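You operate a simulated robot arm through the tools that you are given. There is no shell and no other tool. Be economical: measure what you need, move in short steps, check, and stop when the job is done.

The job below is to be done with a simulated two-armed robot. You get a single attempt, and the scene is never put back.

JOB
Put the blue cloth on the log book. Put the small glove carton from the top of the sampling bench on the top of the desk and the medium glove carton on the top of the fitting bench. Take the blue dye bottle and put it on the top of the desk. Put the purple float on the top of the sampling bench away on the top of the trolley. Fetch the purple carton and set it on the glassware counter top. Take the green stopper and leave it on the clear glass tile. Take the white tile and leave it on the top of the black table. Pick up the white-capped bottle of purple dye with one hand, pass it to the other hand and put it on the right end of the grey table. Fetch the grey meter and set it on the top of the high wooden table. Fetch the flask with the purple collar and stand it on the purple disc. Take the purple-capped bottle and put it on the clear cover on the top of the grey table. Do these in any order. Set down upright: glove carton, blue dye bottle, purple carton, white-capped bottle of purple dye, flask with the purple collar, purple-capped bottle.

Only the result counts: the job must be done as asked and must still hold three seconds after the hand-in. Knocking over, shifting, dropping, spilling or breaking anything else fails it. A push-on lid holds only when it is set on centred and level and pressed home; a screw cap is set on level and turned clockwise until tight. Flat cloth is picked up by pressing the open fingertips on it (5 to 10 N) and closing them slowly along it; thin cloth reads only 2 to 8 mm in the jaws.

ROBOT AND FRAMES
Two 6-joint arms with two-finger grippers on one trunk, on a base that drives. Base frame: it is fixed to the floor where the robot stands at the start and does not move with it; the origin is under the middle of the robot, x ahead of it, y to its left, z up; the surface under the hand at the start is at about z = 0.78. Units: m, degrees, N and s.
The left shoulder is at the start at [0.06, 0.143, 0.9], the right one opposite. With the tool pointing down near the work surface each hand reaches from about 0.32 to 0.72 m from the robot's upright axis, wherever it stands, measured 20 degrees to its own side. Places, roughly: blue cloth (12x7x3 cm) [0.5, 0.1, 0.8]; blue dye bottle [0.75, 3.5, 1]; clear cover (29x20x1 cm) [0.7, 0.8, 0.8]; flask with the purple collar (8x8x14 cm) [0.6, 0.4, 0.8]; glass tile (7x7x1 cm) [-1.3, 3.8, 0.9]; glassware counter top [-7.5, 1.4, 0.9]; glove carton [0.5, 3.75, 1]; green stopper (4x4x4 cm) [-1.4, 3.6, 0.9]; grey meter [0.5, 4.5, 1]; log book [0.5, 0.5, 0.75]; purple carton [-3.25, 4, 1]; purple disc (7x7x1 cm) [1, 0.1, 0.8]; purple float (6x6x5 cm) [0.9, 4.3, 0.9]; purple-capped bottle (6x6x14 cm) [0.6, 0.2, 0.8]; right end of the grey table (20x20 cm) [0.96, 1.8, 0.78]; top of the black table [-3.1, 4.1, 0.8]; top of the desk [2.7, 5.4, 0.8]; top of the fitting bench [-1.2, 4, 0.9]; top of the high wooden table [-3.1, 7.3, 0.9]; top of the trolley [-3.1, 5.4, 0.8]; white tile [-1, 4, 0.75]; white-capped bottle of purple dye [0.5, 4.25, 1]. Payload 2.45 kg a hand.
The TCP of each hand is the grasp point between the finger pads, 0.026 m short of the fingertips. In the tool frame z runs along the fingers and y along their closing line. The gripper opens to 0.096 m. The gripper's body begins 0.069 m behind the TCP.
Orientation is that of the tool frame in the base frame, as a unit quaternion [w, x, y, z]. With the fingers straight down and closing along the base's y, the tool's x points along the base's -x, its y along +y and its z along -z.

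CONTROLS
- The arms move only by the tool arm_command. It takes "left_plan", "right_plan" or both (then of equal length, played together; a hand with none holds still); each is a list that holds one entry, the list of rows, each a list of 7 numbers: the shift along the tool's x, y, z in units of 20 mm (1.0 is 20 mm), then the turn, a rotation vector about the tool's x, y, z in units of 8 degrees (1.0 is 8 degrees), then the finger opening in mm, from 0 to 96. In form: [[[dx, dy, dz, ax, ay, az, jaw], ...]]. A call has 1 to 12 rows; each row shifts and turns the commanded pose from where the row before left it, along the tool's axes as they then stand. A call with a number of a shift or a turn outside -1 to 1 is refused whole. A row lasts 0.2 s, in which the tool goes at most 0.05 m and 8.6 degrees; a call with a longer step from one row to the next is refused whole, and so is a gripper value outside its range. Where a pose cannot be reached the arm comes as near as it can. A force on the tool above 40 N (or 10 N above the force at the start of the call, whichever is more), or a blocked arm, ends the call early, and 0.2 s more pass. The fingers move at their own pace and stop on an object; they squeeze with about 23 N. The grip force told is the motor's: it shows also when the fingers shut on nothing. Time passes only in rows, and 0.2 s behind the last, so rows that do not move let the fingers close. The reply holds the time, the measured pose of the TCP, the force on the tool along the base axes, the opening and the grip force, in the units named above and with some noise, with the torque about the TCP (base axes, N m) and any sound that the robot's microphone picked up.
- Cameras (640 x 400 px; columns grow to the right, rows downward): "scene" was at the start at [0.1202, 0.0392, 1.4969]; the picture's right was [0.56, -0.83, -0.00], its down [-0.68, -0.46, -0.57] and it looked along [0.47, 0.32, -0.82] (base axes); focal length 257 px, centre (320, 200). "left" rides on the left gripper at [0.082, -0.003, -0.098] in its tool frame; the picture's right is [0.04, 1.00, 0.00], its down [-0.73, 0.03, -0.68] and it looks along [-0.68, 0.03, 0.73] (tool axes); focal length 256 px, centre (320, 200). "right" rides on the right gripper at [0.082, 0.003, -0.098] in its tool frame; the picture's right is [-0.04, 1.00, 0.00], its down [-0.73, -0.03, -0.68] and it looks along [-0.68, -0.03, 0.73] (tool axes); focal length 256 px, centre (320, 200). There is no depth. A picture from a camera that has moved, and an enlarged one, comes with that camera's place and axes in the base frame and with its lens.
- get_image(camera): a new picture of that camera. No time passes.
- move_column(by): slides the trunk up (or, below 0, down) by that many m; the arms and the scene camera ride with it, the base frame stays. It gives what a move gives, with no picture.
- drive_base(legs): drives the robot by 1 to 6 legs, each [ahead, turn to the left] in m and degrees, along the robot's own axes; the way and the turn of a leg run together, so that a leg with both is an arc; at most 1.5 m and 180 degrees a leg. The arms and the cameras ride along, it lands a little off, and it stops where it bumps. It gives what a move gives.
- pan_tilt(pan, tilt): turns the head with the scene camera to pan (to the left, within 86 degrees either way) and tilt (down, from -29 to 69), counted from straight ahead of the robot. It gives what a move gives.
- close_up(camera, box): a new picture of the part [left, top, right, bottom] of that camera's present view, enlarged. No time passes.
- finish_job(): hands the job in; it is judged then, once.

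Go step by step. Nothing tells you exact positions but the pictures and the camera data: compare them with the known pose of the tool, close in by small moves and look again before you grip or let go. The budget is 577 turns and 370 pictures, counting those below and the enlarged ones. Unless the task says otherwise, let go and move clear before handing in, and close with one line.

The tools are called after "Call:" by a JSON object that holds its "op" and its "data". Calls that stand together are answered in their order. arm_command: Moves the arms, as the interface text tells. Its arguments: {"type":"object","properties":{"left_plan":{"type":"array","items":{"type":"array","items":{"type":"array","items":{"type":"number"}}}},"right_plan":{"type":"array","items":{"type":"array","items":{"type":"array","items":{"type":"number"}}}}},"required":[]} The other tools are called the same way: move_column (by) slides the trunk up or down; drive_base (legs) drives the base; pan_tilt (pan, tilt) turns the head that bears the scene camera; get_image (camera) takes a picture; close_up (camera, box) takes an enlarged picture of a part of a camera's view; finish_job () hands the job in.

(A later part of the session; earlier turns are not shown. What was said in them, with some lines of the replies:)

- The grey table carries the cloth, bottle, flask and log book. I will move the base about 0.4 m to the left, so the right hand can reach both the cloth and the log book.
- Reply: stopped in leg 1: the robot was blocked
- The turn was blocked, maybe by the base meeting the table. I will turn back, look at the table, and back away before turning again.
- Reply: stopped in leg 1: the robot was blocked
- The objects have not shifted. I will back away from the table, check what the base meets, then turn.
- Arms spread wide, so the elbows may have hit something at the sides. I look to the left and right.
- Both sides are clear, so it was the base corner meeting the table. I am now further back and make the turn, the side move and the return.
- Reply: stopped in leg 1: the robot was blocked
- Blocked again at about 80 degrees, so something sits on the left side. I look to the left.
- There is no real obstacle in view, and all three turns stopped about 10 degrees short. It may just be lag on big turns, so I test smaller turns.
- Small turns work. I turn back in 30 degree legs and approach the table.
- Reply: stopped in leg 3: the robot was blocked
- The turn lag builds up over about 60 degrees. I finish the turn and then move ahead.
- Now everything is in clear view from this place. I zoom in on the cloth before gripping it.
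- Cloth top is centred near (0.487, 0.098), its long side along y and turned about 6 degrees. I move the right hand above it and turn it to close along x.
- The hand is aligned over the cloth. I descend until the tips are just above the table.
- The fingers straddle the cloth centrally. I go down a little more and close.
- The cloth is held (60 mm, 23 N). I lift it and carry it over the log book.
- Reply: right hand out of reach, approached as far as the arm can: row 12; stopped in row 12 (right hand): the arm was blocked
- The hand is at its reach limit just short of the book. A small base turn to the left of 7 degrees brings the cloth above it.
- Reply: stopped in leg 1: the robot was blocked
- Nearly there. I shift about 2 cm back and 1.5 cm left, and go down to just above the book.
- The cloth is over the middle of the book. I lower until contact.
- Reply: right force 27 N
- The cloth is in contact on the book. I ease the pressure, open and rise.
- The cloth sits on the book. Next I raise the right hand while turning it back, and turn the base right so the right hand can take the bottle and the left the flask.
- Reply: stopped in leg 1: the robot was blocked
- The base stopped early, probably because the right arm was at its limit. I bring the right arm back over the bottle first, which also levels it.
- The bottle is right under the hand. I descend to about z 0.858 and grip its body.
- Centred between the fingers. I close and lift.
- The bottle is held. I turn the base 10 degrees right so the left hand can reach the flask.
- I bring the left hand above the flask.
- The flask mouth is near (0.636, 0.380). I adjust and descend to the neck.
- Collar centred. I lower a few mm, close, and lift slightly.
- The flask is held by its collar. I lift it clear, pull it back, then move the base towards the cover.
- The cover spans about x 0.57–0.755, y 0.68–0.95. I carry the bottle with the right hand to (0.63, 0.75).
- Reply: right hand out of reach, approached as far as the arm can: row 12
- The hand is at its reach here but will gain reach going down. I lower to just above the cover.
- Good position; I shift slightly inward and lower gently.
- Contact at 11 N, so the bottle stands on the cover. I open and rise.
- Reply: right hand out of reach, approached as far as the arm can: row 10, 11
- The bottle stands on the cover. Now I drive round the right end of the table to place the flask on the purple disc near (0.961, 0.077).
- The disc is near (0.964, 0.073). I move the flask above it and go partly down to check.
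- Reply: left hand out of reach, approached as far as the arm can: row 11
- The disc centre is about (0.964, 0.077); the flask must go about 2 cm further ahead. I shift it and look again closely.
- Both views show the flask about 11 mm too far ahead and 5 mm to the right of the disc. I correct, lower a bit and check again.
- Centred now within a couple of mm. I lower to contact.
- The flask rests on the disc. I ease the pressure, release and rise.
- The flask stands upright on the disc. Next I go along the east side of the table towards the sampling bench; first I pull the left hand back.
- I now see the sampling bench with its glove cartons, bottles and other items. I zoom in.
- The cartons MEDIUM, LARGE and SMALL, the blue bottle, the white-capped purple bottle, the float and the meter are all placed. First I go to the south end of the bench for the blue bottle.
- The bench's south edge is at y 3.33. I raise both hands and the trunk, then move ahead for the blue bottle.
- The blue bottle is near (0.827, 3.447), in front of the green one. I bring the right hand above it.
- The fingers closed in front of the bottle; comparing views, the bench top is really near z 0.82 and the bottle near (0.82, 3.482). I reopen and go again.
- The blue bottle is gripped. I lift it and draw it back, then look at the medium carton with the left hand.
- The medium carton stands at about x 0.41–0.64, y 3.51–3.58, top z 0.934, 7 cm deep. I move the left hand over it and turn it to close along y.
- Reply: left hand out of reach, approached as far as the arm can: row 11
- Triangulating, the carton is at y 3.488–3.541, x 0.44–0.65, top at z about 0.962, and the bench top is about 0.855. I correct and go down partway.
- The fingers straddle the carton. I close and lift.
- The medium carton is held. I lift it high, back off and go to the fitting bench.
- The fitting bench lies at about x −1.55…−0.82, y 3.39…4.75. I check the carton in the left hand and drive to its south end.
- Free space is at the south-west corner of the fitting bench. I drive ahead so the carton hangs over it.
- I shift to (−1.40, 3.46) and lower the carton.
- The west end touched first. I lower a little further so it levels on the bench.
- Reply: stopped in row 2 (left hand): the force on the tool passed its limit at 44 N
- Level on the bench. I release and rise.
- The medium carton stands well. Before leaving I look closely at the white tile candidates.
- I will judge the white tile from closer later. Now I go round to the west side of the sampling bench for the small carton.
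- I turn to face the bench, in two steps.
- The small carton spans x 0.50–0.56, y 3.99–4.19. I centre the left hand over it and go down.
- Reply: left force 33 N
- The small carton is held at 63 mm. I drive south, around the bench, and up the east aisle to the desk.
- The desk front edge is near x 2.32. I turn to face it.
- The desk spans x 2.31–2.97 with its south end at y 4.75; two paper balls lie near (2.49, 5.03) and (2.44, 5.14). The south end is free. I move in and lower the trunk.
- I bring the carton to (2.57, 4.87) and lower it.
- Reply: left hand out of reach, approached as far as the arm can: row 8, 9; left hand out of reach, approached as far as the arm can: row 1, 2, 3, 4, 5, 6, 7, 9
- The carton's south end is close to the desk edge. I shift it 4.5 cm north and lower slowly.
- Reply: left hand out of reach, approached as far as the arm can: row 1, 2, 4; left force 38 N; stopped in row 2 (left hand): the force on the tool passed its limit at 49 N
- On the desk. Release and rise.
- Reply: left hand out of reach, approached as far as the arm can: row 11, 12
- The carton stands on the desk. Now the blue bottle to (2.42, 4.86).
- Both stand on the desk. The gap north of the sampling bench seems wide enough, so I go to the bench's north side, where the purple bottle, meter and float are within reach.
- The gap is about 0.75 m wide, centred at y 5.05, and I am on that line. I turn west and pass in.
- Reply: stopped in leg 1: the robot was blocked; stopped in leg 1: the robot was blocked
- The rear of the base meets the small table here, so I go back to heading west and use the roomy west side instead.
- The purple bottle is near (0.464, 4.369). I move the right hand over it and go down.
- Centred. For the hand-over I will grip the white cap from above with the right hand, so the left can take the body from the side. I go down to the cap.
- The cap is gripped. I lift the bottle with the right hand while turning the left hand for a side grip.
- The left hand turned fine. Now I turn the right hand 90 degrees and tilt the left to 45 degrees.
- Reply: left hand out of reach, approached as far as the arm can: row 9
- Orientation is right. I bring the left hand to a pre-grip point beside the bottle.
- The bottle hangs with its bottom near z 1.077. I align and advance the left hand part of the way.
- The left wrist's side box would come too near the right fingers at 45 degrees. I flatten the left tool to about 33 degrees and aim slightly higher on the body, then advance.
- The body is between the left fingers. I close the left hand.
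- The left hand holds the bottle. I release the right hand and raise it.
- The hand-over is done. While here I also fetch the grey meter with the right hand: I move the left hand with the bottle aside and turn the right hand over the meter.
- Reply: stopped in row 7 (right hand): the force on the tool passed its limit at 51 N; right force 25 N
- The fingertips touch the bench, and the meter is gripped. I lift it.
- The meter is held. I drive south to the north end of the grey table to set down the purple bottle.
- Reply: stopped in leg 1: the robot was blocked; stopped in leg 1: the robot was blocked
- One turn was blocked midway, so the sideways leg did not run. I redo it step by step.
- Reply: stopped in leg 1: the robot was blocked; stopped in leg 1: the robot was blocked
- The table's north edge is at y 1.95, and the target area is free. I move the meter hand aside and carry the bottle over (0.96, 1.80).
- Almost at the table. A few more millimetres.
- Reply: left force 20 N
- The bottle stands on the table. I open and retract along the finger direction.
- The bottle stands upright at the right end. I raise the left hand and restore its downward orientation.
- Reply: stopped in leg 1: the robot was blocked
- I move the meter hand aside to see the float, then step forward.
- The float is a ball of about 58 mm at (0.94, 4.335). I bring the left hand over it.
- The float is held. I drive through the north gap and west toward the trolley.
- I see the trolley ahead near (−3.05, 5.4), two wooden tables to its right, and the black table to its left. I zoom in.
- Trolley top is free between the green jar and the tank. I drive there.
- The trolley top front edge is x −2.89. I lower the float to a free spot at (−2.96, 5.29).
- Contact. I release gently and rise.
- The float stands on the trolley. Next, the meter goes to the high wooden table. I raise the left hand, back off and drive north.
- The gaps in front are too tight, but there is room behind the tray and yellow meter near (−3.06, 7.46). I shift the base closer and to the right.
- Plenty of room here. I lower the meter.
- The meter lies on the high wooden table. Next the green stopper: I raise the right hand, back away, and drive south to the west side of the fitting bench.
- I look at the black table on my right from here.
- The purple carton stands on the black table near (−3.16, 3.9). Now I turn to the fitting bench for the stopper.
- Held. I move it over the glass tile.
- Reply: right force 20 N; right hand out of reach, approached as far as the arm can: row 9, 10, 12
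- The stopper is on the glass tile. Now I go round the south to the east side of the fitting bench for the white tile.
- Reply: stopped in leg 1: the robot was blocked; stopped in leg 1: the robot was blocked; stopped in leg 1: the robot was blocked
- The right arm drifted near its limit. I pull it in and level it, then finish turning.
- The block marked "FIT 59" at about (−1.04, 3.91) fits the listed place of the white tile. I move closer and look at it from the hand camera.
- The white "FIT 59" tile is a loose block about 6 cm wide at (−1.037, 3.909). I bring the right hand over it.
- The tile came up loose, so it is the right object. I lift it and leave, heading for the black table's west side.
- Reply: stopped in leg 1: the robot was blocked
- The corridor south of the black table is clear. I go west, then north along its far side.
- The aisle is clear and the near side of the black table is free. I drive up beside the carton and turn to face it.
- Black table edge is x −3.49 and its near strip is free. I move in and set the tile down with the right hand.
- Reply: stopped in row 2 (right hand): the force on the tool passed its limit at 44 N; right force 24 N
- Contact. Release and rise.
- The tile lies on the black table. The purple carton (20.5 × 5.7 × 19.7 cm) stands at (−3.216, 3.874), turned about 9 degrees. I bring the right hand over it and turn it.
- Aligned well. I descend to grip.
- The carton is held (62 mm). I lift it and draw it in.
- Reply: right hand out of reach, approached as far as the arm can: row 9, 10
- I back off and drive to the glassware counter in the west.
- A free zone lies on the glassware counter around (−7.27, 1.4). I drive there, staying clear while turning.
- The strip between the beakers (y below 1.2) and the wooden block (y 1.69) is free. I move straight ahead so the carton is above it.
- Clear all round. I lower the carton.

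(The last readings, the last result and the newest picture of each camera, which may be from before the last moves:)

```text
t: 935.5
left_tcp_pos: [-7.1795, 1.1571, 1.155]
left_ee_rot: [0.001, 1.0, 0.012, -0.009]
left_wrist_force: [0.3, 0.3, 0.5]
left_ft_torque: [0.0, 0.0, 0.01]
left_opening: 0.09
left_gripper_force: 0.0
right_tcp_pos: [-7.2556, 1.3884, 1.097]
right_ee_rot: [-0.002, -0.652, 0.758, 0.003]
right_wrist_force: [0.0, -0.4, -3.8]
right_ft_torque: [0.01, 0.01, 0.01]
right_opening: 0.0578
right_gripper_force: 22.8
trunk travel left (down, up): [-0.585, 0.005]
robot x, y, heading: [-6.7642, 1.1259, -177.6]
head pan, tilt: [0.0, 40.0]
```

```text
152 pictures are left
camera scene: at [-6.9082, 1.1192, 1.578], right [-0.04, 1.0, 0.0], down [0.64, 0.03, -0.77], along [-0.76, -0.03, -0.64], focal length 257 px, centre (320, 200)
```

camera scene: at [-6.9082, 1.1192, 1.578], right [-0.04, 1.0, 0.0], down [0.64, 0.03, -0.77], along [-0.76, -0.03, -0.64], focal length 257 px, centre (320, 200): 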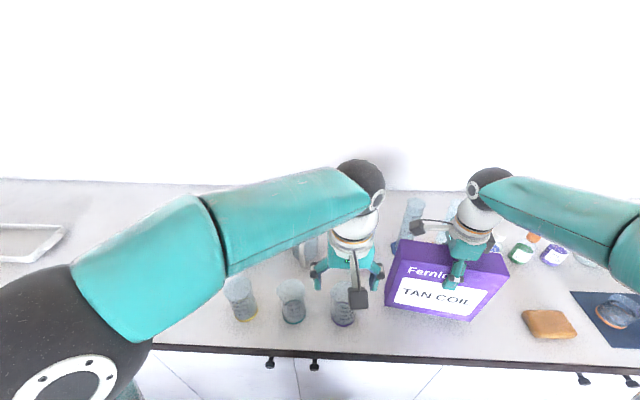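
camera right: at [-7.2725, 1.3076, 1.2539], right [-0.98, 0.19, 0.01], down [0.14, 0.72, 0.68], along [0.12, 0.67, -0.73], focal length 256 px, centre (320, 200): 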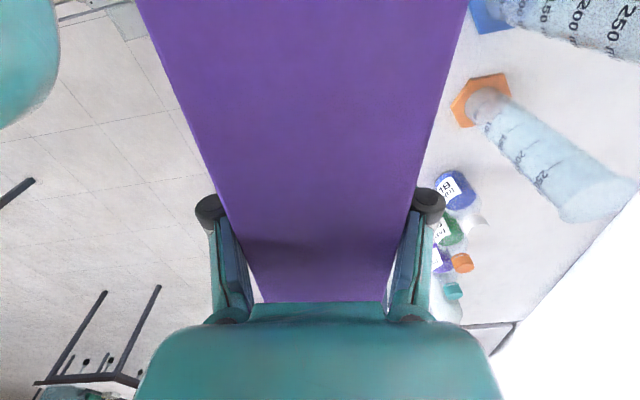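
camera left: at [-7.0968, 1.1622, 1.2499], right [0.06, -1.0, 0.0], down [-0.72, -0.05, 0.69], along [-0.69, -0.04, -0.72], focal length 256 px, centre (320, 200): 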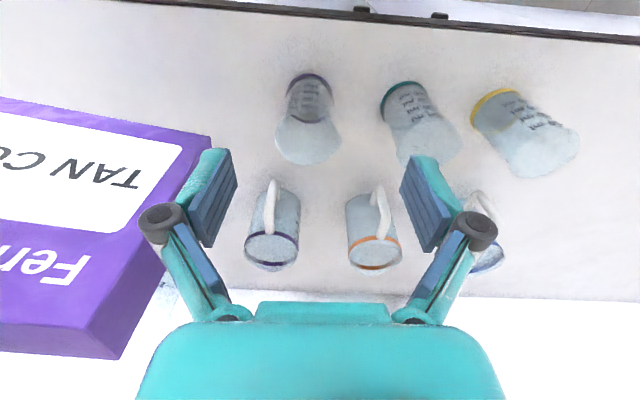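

Call:
{"op": "arm_command", "data": {"right_plan": [[[0, 0, 0.6, 0, 0, 0, 35], [0, 0, 0.5, 0, 0, 0, 35], [0, 0, 0, 0, 0, 0, 35]]]}}

Call:
{"op": "arm_command", "data": {"right_plan": [[[0, 0, 0.25, 0, 0, 0, 35], [0, 0, 0.25, 0, 0, 0, 35], [0, 0, 0, 0, 0, 0, 35]]]}}

Call:
{"op": "arm_command", "data": {"right_plan": [[[0, 0, 0.25, 0, 0, 0, 35], [0, 0, 0, 0, 0, 0, 35]]]}}

Call:
{"op": "arm_command", "data": {"right_plan": [[[0, 0, 0.25, 0, 0, 0, 35], [0, 0, 0, 0, 0, 0, 35]]]}}

```text
t: 936.3
left_tcp_pos: [-7.1781, 1.1567, 1.1536]
left_ee_rot: [0.001, 1.0, 0.012, -0.009]
left_wrist_force: [0.0, -0.3, 0.5]
left_ft_torque: [0.02, 0.01, 0.01]
left_opening: 0.0902
left_gripper_force: 0.0
right_tcp_pos: [-7.2559, 1.3895, 1.075]
right_ee_rot: [-0.001, -0.653, 0.757, 0.003]
right_wrist_force: [-0.7, 0.3, -4.4]
right_ft_torque: [0.03, 0.0, 0.01]
right_opening: 0.0576
right_gripper_force: 23.1
trunk travel left (down, up): [-0.585, 0.005]
robot x, y, heading: [-6.7643, 1.1281, -177.5]
head pan, tilt: [0.0, 40.0]
```

```text
t: 937.1
left_tcp_pos: [-7.1785, 1.1565, 1.154]
left_ee_rot: [0.0, 1.0, 0.013, -0.009]
left_wrist_force: [0.8, 0.8, 0.4]
left_ft_torque: [-0.01, -0.01, -0.01]
left_opening: 0.0901
left_gripper_force: 0.1
right_tcp_pos: [-7.2561, 1.3892, 1.0651]
right_ee_rot: [-0.002, -0.653, 0.757, 0.003]
right_wrist_force: [-0.5, -0.2, -3.6]
right_ft_torque: [0.02, 0.01, 0.02]
right_opening: 0.0577
right_gripper_force: 23.1
trunk travel left (down, up): [-0.585, 0.005]
robot x, y, heading: [-6.7628, 1.1264, -177.7]
head pan, tilt: [0.0, 40.0]
```

```text
t: 937.7
left_tcp_pos: [-7.1776, 1.1569, 1.1538]
left_ee_rot: [0.001, 1.0, 0.012, -0.009]
left_wrist_force: [-0.4, 0.2, -0.5]
left_ft_torque: [-0.03, 0.0, 0.0]
left_opening: 0.0896
left_gripper_force: 0.0
right_tcp_pos: [-7.2566, 1.3872, 1.0605]
right_ee_rot: [-0.001, -0.653, 0.758, 0.003]
right_wrist_force: [0.0, -1.2, -4.0]
right_ft_torque: [0.04, -0.01, 0.0]
right_opening: 0.0577
right_gripper_force: 23.6
trunk travel left (down, up): [-0.585, 0.005]
robot x, y, heading: [-6.7631, 1.1298, -177.7]
head pan, tilt: [0.0, 40.0]
```

```text
t: 938.3
left_tcp_pos: [-7.1774, 1.1559, 1.155]
left_ee_rot: [-0.001, 1.0, 0.012, -0.008]
left_wrist_force: [-1.3, -0.5, -0.9]
left_ft_torque: [0.0, 0.0, 0.03]
left_opening: 0.0901
left_gripper_force: 0.1
right_tcp_pos: [-7.2556, 1.3871, 1.0585]
right_ee_rot: [-0.005, -0.653, 0.757, 0.004]
right_wrist_force: [-2.0, -4.8, 17.0]
right_ft_torque: [-0.16, -0.37, 0.03]
right_opening: 0.0577
right_gripper_force: 23.1
trunk travel left (down, up): [-0.585, 0.005]
robot x, y, heading: [-6.7612, 1.1294, -177.6]
head pan, tilt: [0.0, 40.0]
```

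Call:
{"op": "arm_command", "data": {"right_plan": [[[0, 0, 0.08, 0, 0, 0, 35], [0, 0, 0, 0, 0, 0, 35]]]}}

Call:
{"op": "close_up", "data": {"camera": "scene", "box": [340, 200, 600, 360]}}

```text
t: 938.9
left_tcp_pos: [-7.1757, 1.1562, 1.1556]
left_ee_rot: [0.0, 1.0, 0.012, -0.01]
left_wrist_force: [-0.6, -0.3, -0.5]
left_ft_torque: [0.02, -0.01, -0.04]
left_opening: 0.09
left_gripper_force: 0.0
right_tcp_pos: [-7.2549, 1.3881, 1.0563]
right_ee_rot: [-0.003, -0.652, 0.758, 0.006]
right_wrist_force: [-2.1, -3.6, 36.1]
right_ft_torque: [-0.24, -0.56, -0.08]
right_opening: 0.0581
right_gripper_force: 22.8
trunk travel left (down, up): [-0.585, 0.005]
robot x, y, heading: [-6.7611, 1.1268, -177.5]
head pan, tilt: [0.0, 40.0]
```

```text
2.46 times, centred on (470, 280) of scene
camera zoom: at [-6.9049, 1.1168, 1.5786], right [-0.04, 1.0, 0.0], down [0.64, 0.03, -0.77], along [-0.77, -0.03, -0.64], focal length 633 px, centre (-49, 3)
```

zoom: 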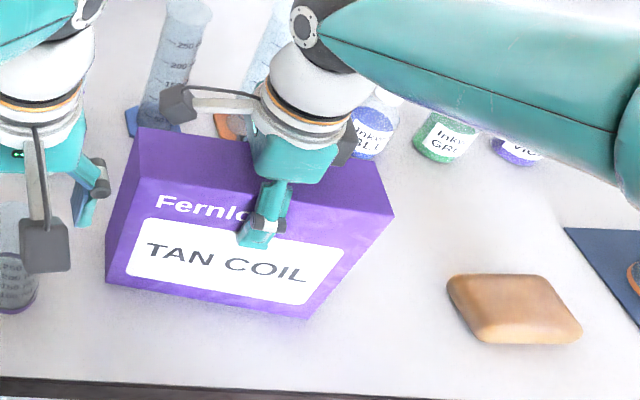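

The carton stands level. I release and rise straight up.

Call:
{"op": "arm_command", "data": {"right_plan": [[[0, 0, -0.15, 0, 0, 0, 58], [0, 0, 0, 0, 0, 0, 62], [0, 0, 0, 0, 0, 0, 68], [0, 0, 0, 0, 0, 0, 76], [0, 0, 0, 0, 0, 0, 80], [0, 0, -0.5, 0, 0, 0, 80], [0, 0, -1, 0, 0, 0, 80], [0, 0, -1, 0, 0, 0, 80], [0, 0, -1, 0, 0, 0, 80], [0, 0, -1, 0, 0, 0, 80], [0, 0, -1, 0, 0, 0, 80], [0, 0, -0.5, 0, 0, 0, 80]]]}}

Call:
{"op": "get_image", "data": {"camera": "scene"}}

Call:
{"op": "get_image", "data": {"camera": "right"}}

```text
t: 941.5
left_tcp_pos: [-7.1776, 1.1564, 1.1532]
left_ee_rot: [0.001, 1.0, 0.013, -0.009]
left_wrist_force: [-0.2, 0.4, 1.0]
left_ft_torque: [0.04, 0.01, 0.01]
left_opening: 0.09
left_gripper_force: 0.0
right_tcp_pos: [-7.2552, 1.3881, 1.1778]
right_ee_rot: [-0.001, -0.652, 0.758, 0.003]
right_wrist_force: [0.4, -0.2, 1.0]
right_ft_torque: [-0.04, -0.02, -0.04]
right_opening: 0.08
right_gripper_force: 0.1
trunk travel left (down, up): [-0.585, 0.005]
robot x, y, heading: [-6.7651, 1.1276, -177.6]
head pan, tilt: [0.0, 40.0]
```

```text
150 pictures are left
camera scene: at [-6.9078, 1.1192, 1.578], right [-0.04, 1.0, 0.0], down [0.64, 0.03, -0.77], along [-0.77, -0.03, -0.64], focal length 257 px, centre (320, 200)
```

scene: 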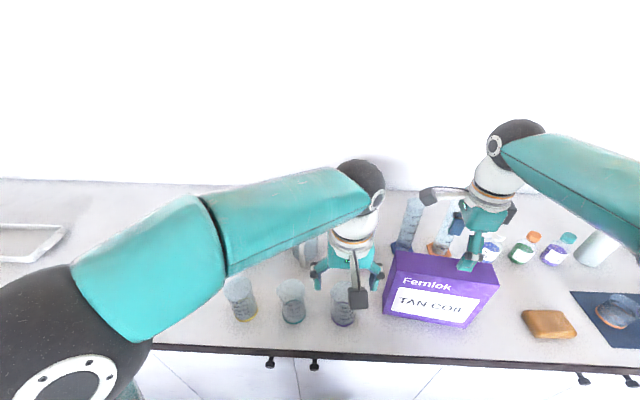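

```text
149 pictures are left
camera right: at [-7.271, 1.3081, 1.2749], right [-0.98, 0.19, 0.01], down [0.14, 0.72, 0.68], along [0.12, 0.67, -0.73], focal length 256 px, centre (320, 200)
```

right: 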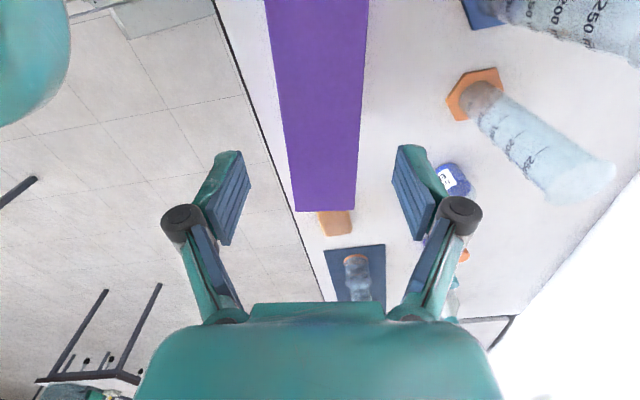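

The purple carton stands on the glassware counter. I back clear and check once more.

Call:
{"op": "drive_base", "data": {"legs": [[-0.4, 0]]}}

Call:
{"op": "get_image", "data": {"camera": "scene"}}

```text
t: 944.0
left_tcp_pos: [-6.7729, 1.1729, 1.1535]
left_ee_rot: [0.0, 1.0, 0.014, -0.009]
left_wrist_force: [0.3, 0.2, 1.0]
left_ft_torque: [0.02, 0.05, -0.02]
left_opening: 0.0899
left_gripper_force: 0.2
right_tcp_pos: [-6.8507, 1.4035, 1.1782]
right_ee_rot: [-0.002, -0.654, 0.757, 0.004]
right_wrist_force: [0.4, 0.1, -0.3]
right_ft_torque: [-0.02, 0.01, -0.03]
right_opening: 0.0805
right_gripper_force: 0.0
trunk travel left (down, up): [-0.585, 0.005]
robot x, y, heading: [-6.3577, 1.1441, -177.5]
head pan, tilt: [0.0, 40.0]
```

```text
148 pictures are left
camera scene: at [-6.502, 1.1355, 1.5781], right [-0.04, 1.0, 0.0], down [0.64, 0.03, -0.77], along [-0.77, -0.03, -0.64], focal length 257 px, centre (320, 200)
```

scene: 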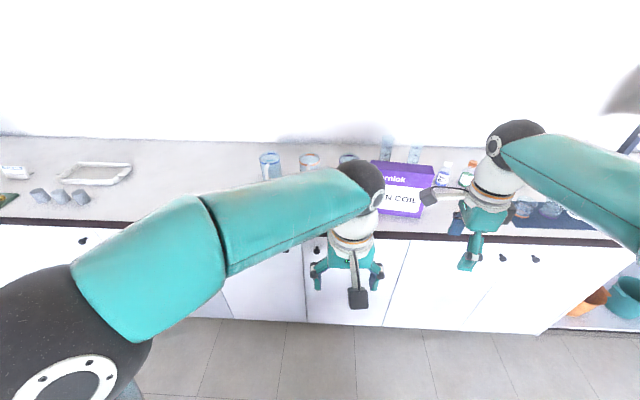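

Everything is placed and both hands are clear, so I hand the job in.

Call:
{"op": "finish_job", "data": {}}

```text
The job is handed in.
```

All twelve items were set down where the job asked and it has been handed in. For the white tile I took the loose "FIT 59" block, judged by its listed position.
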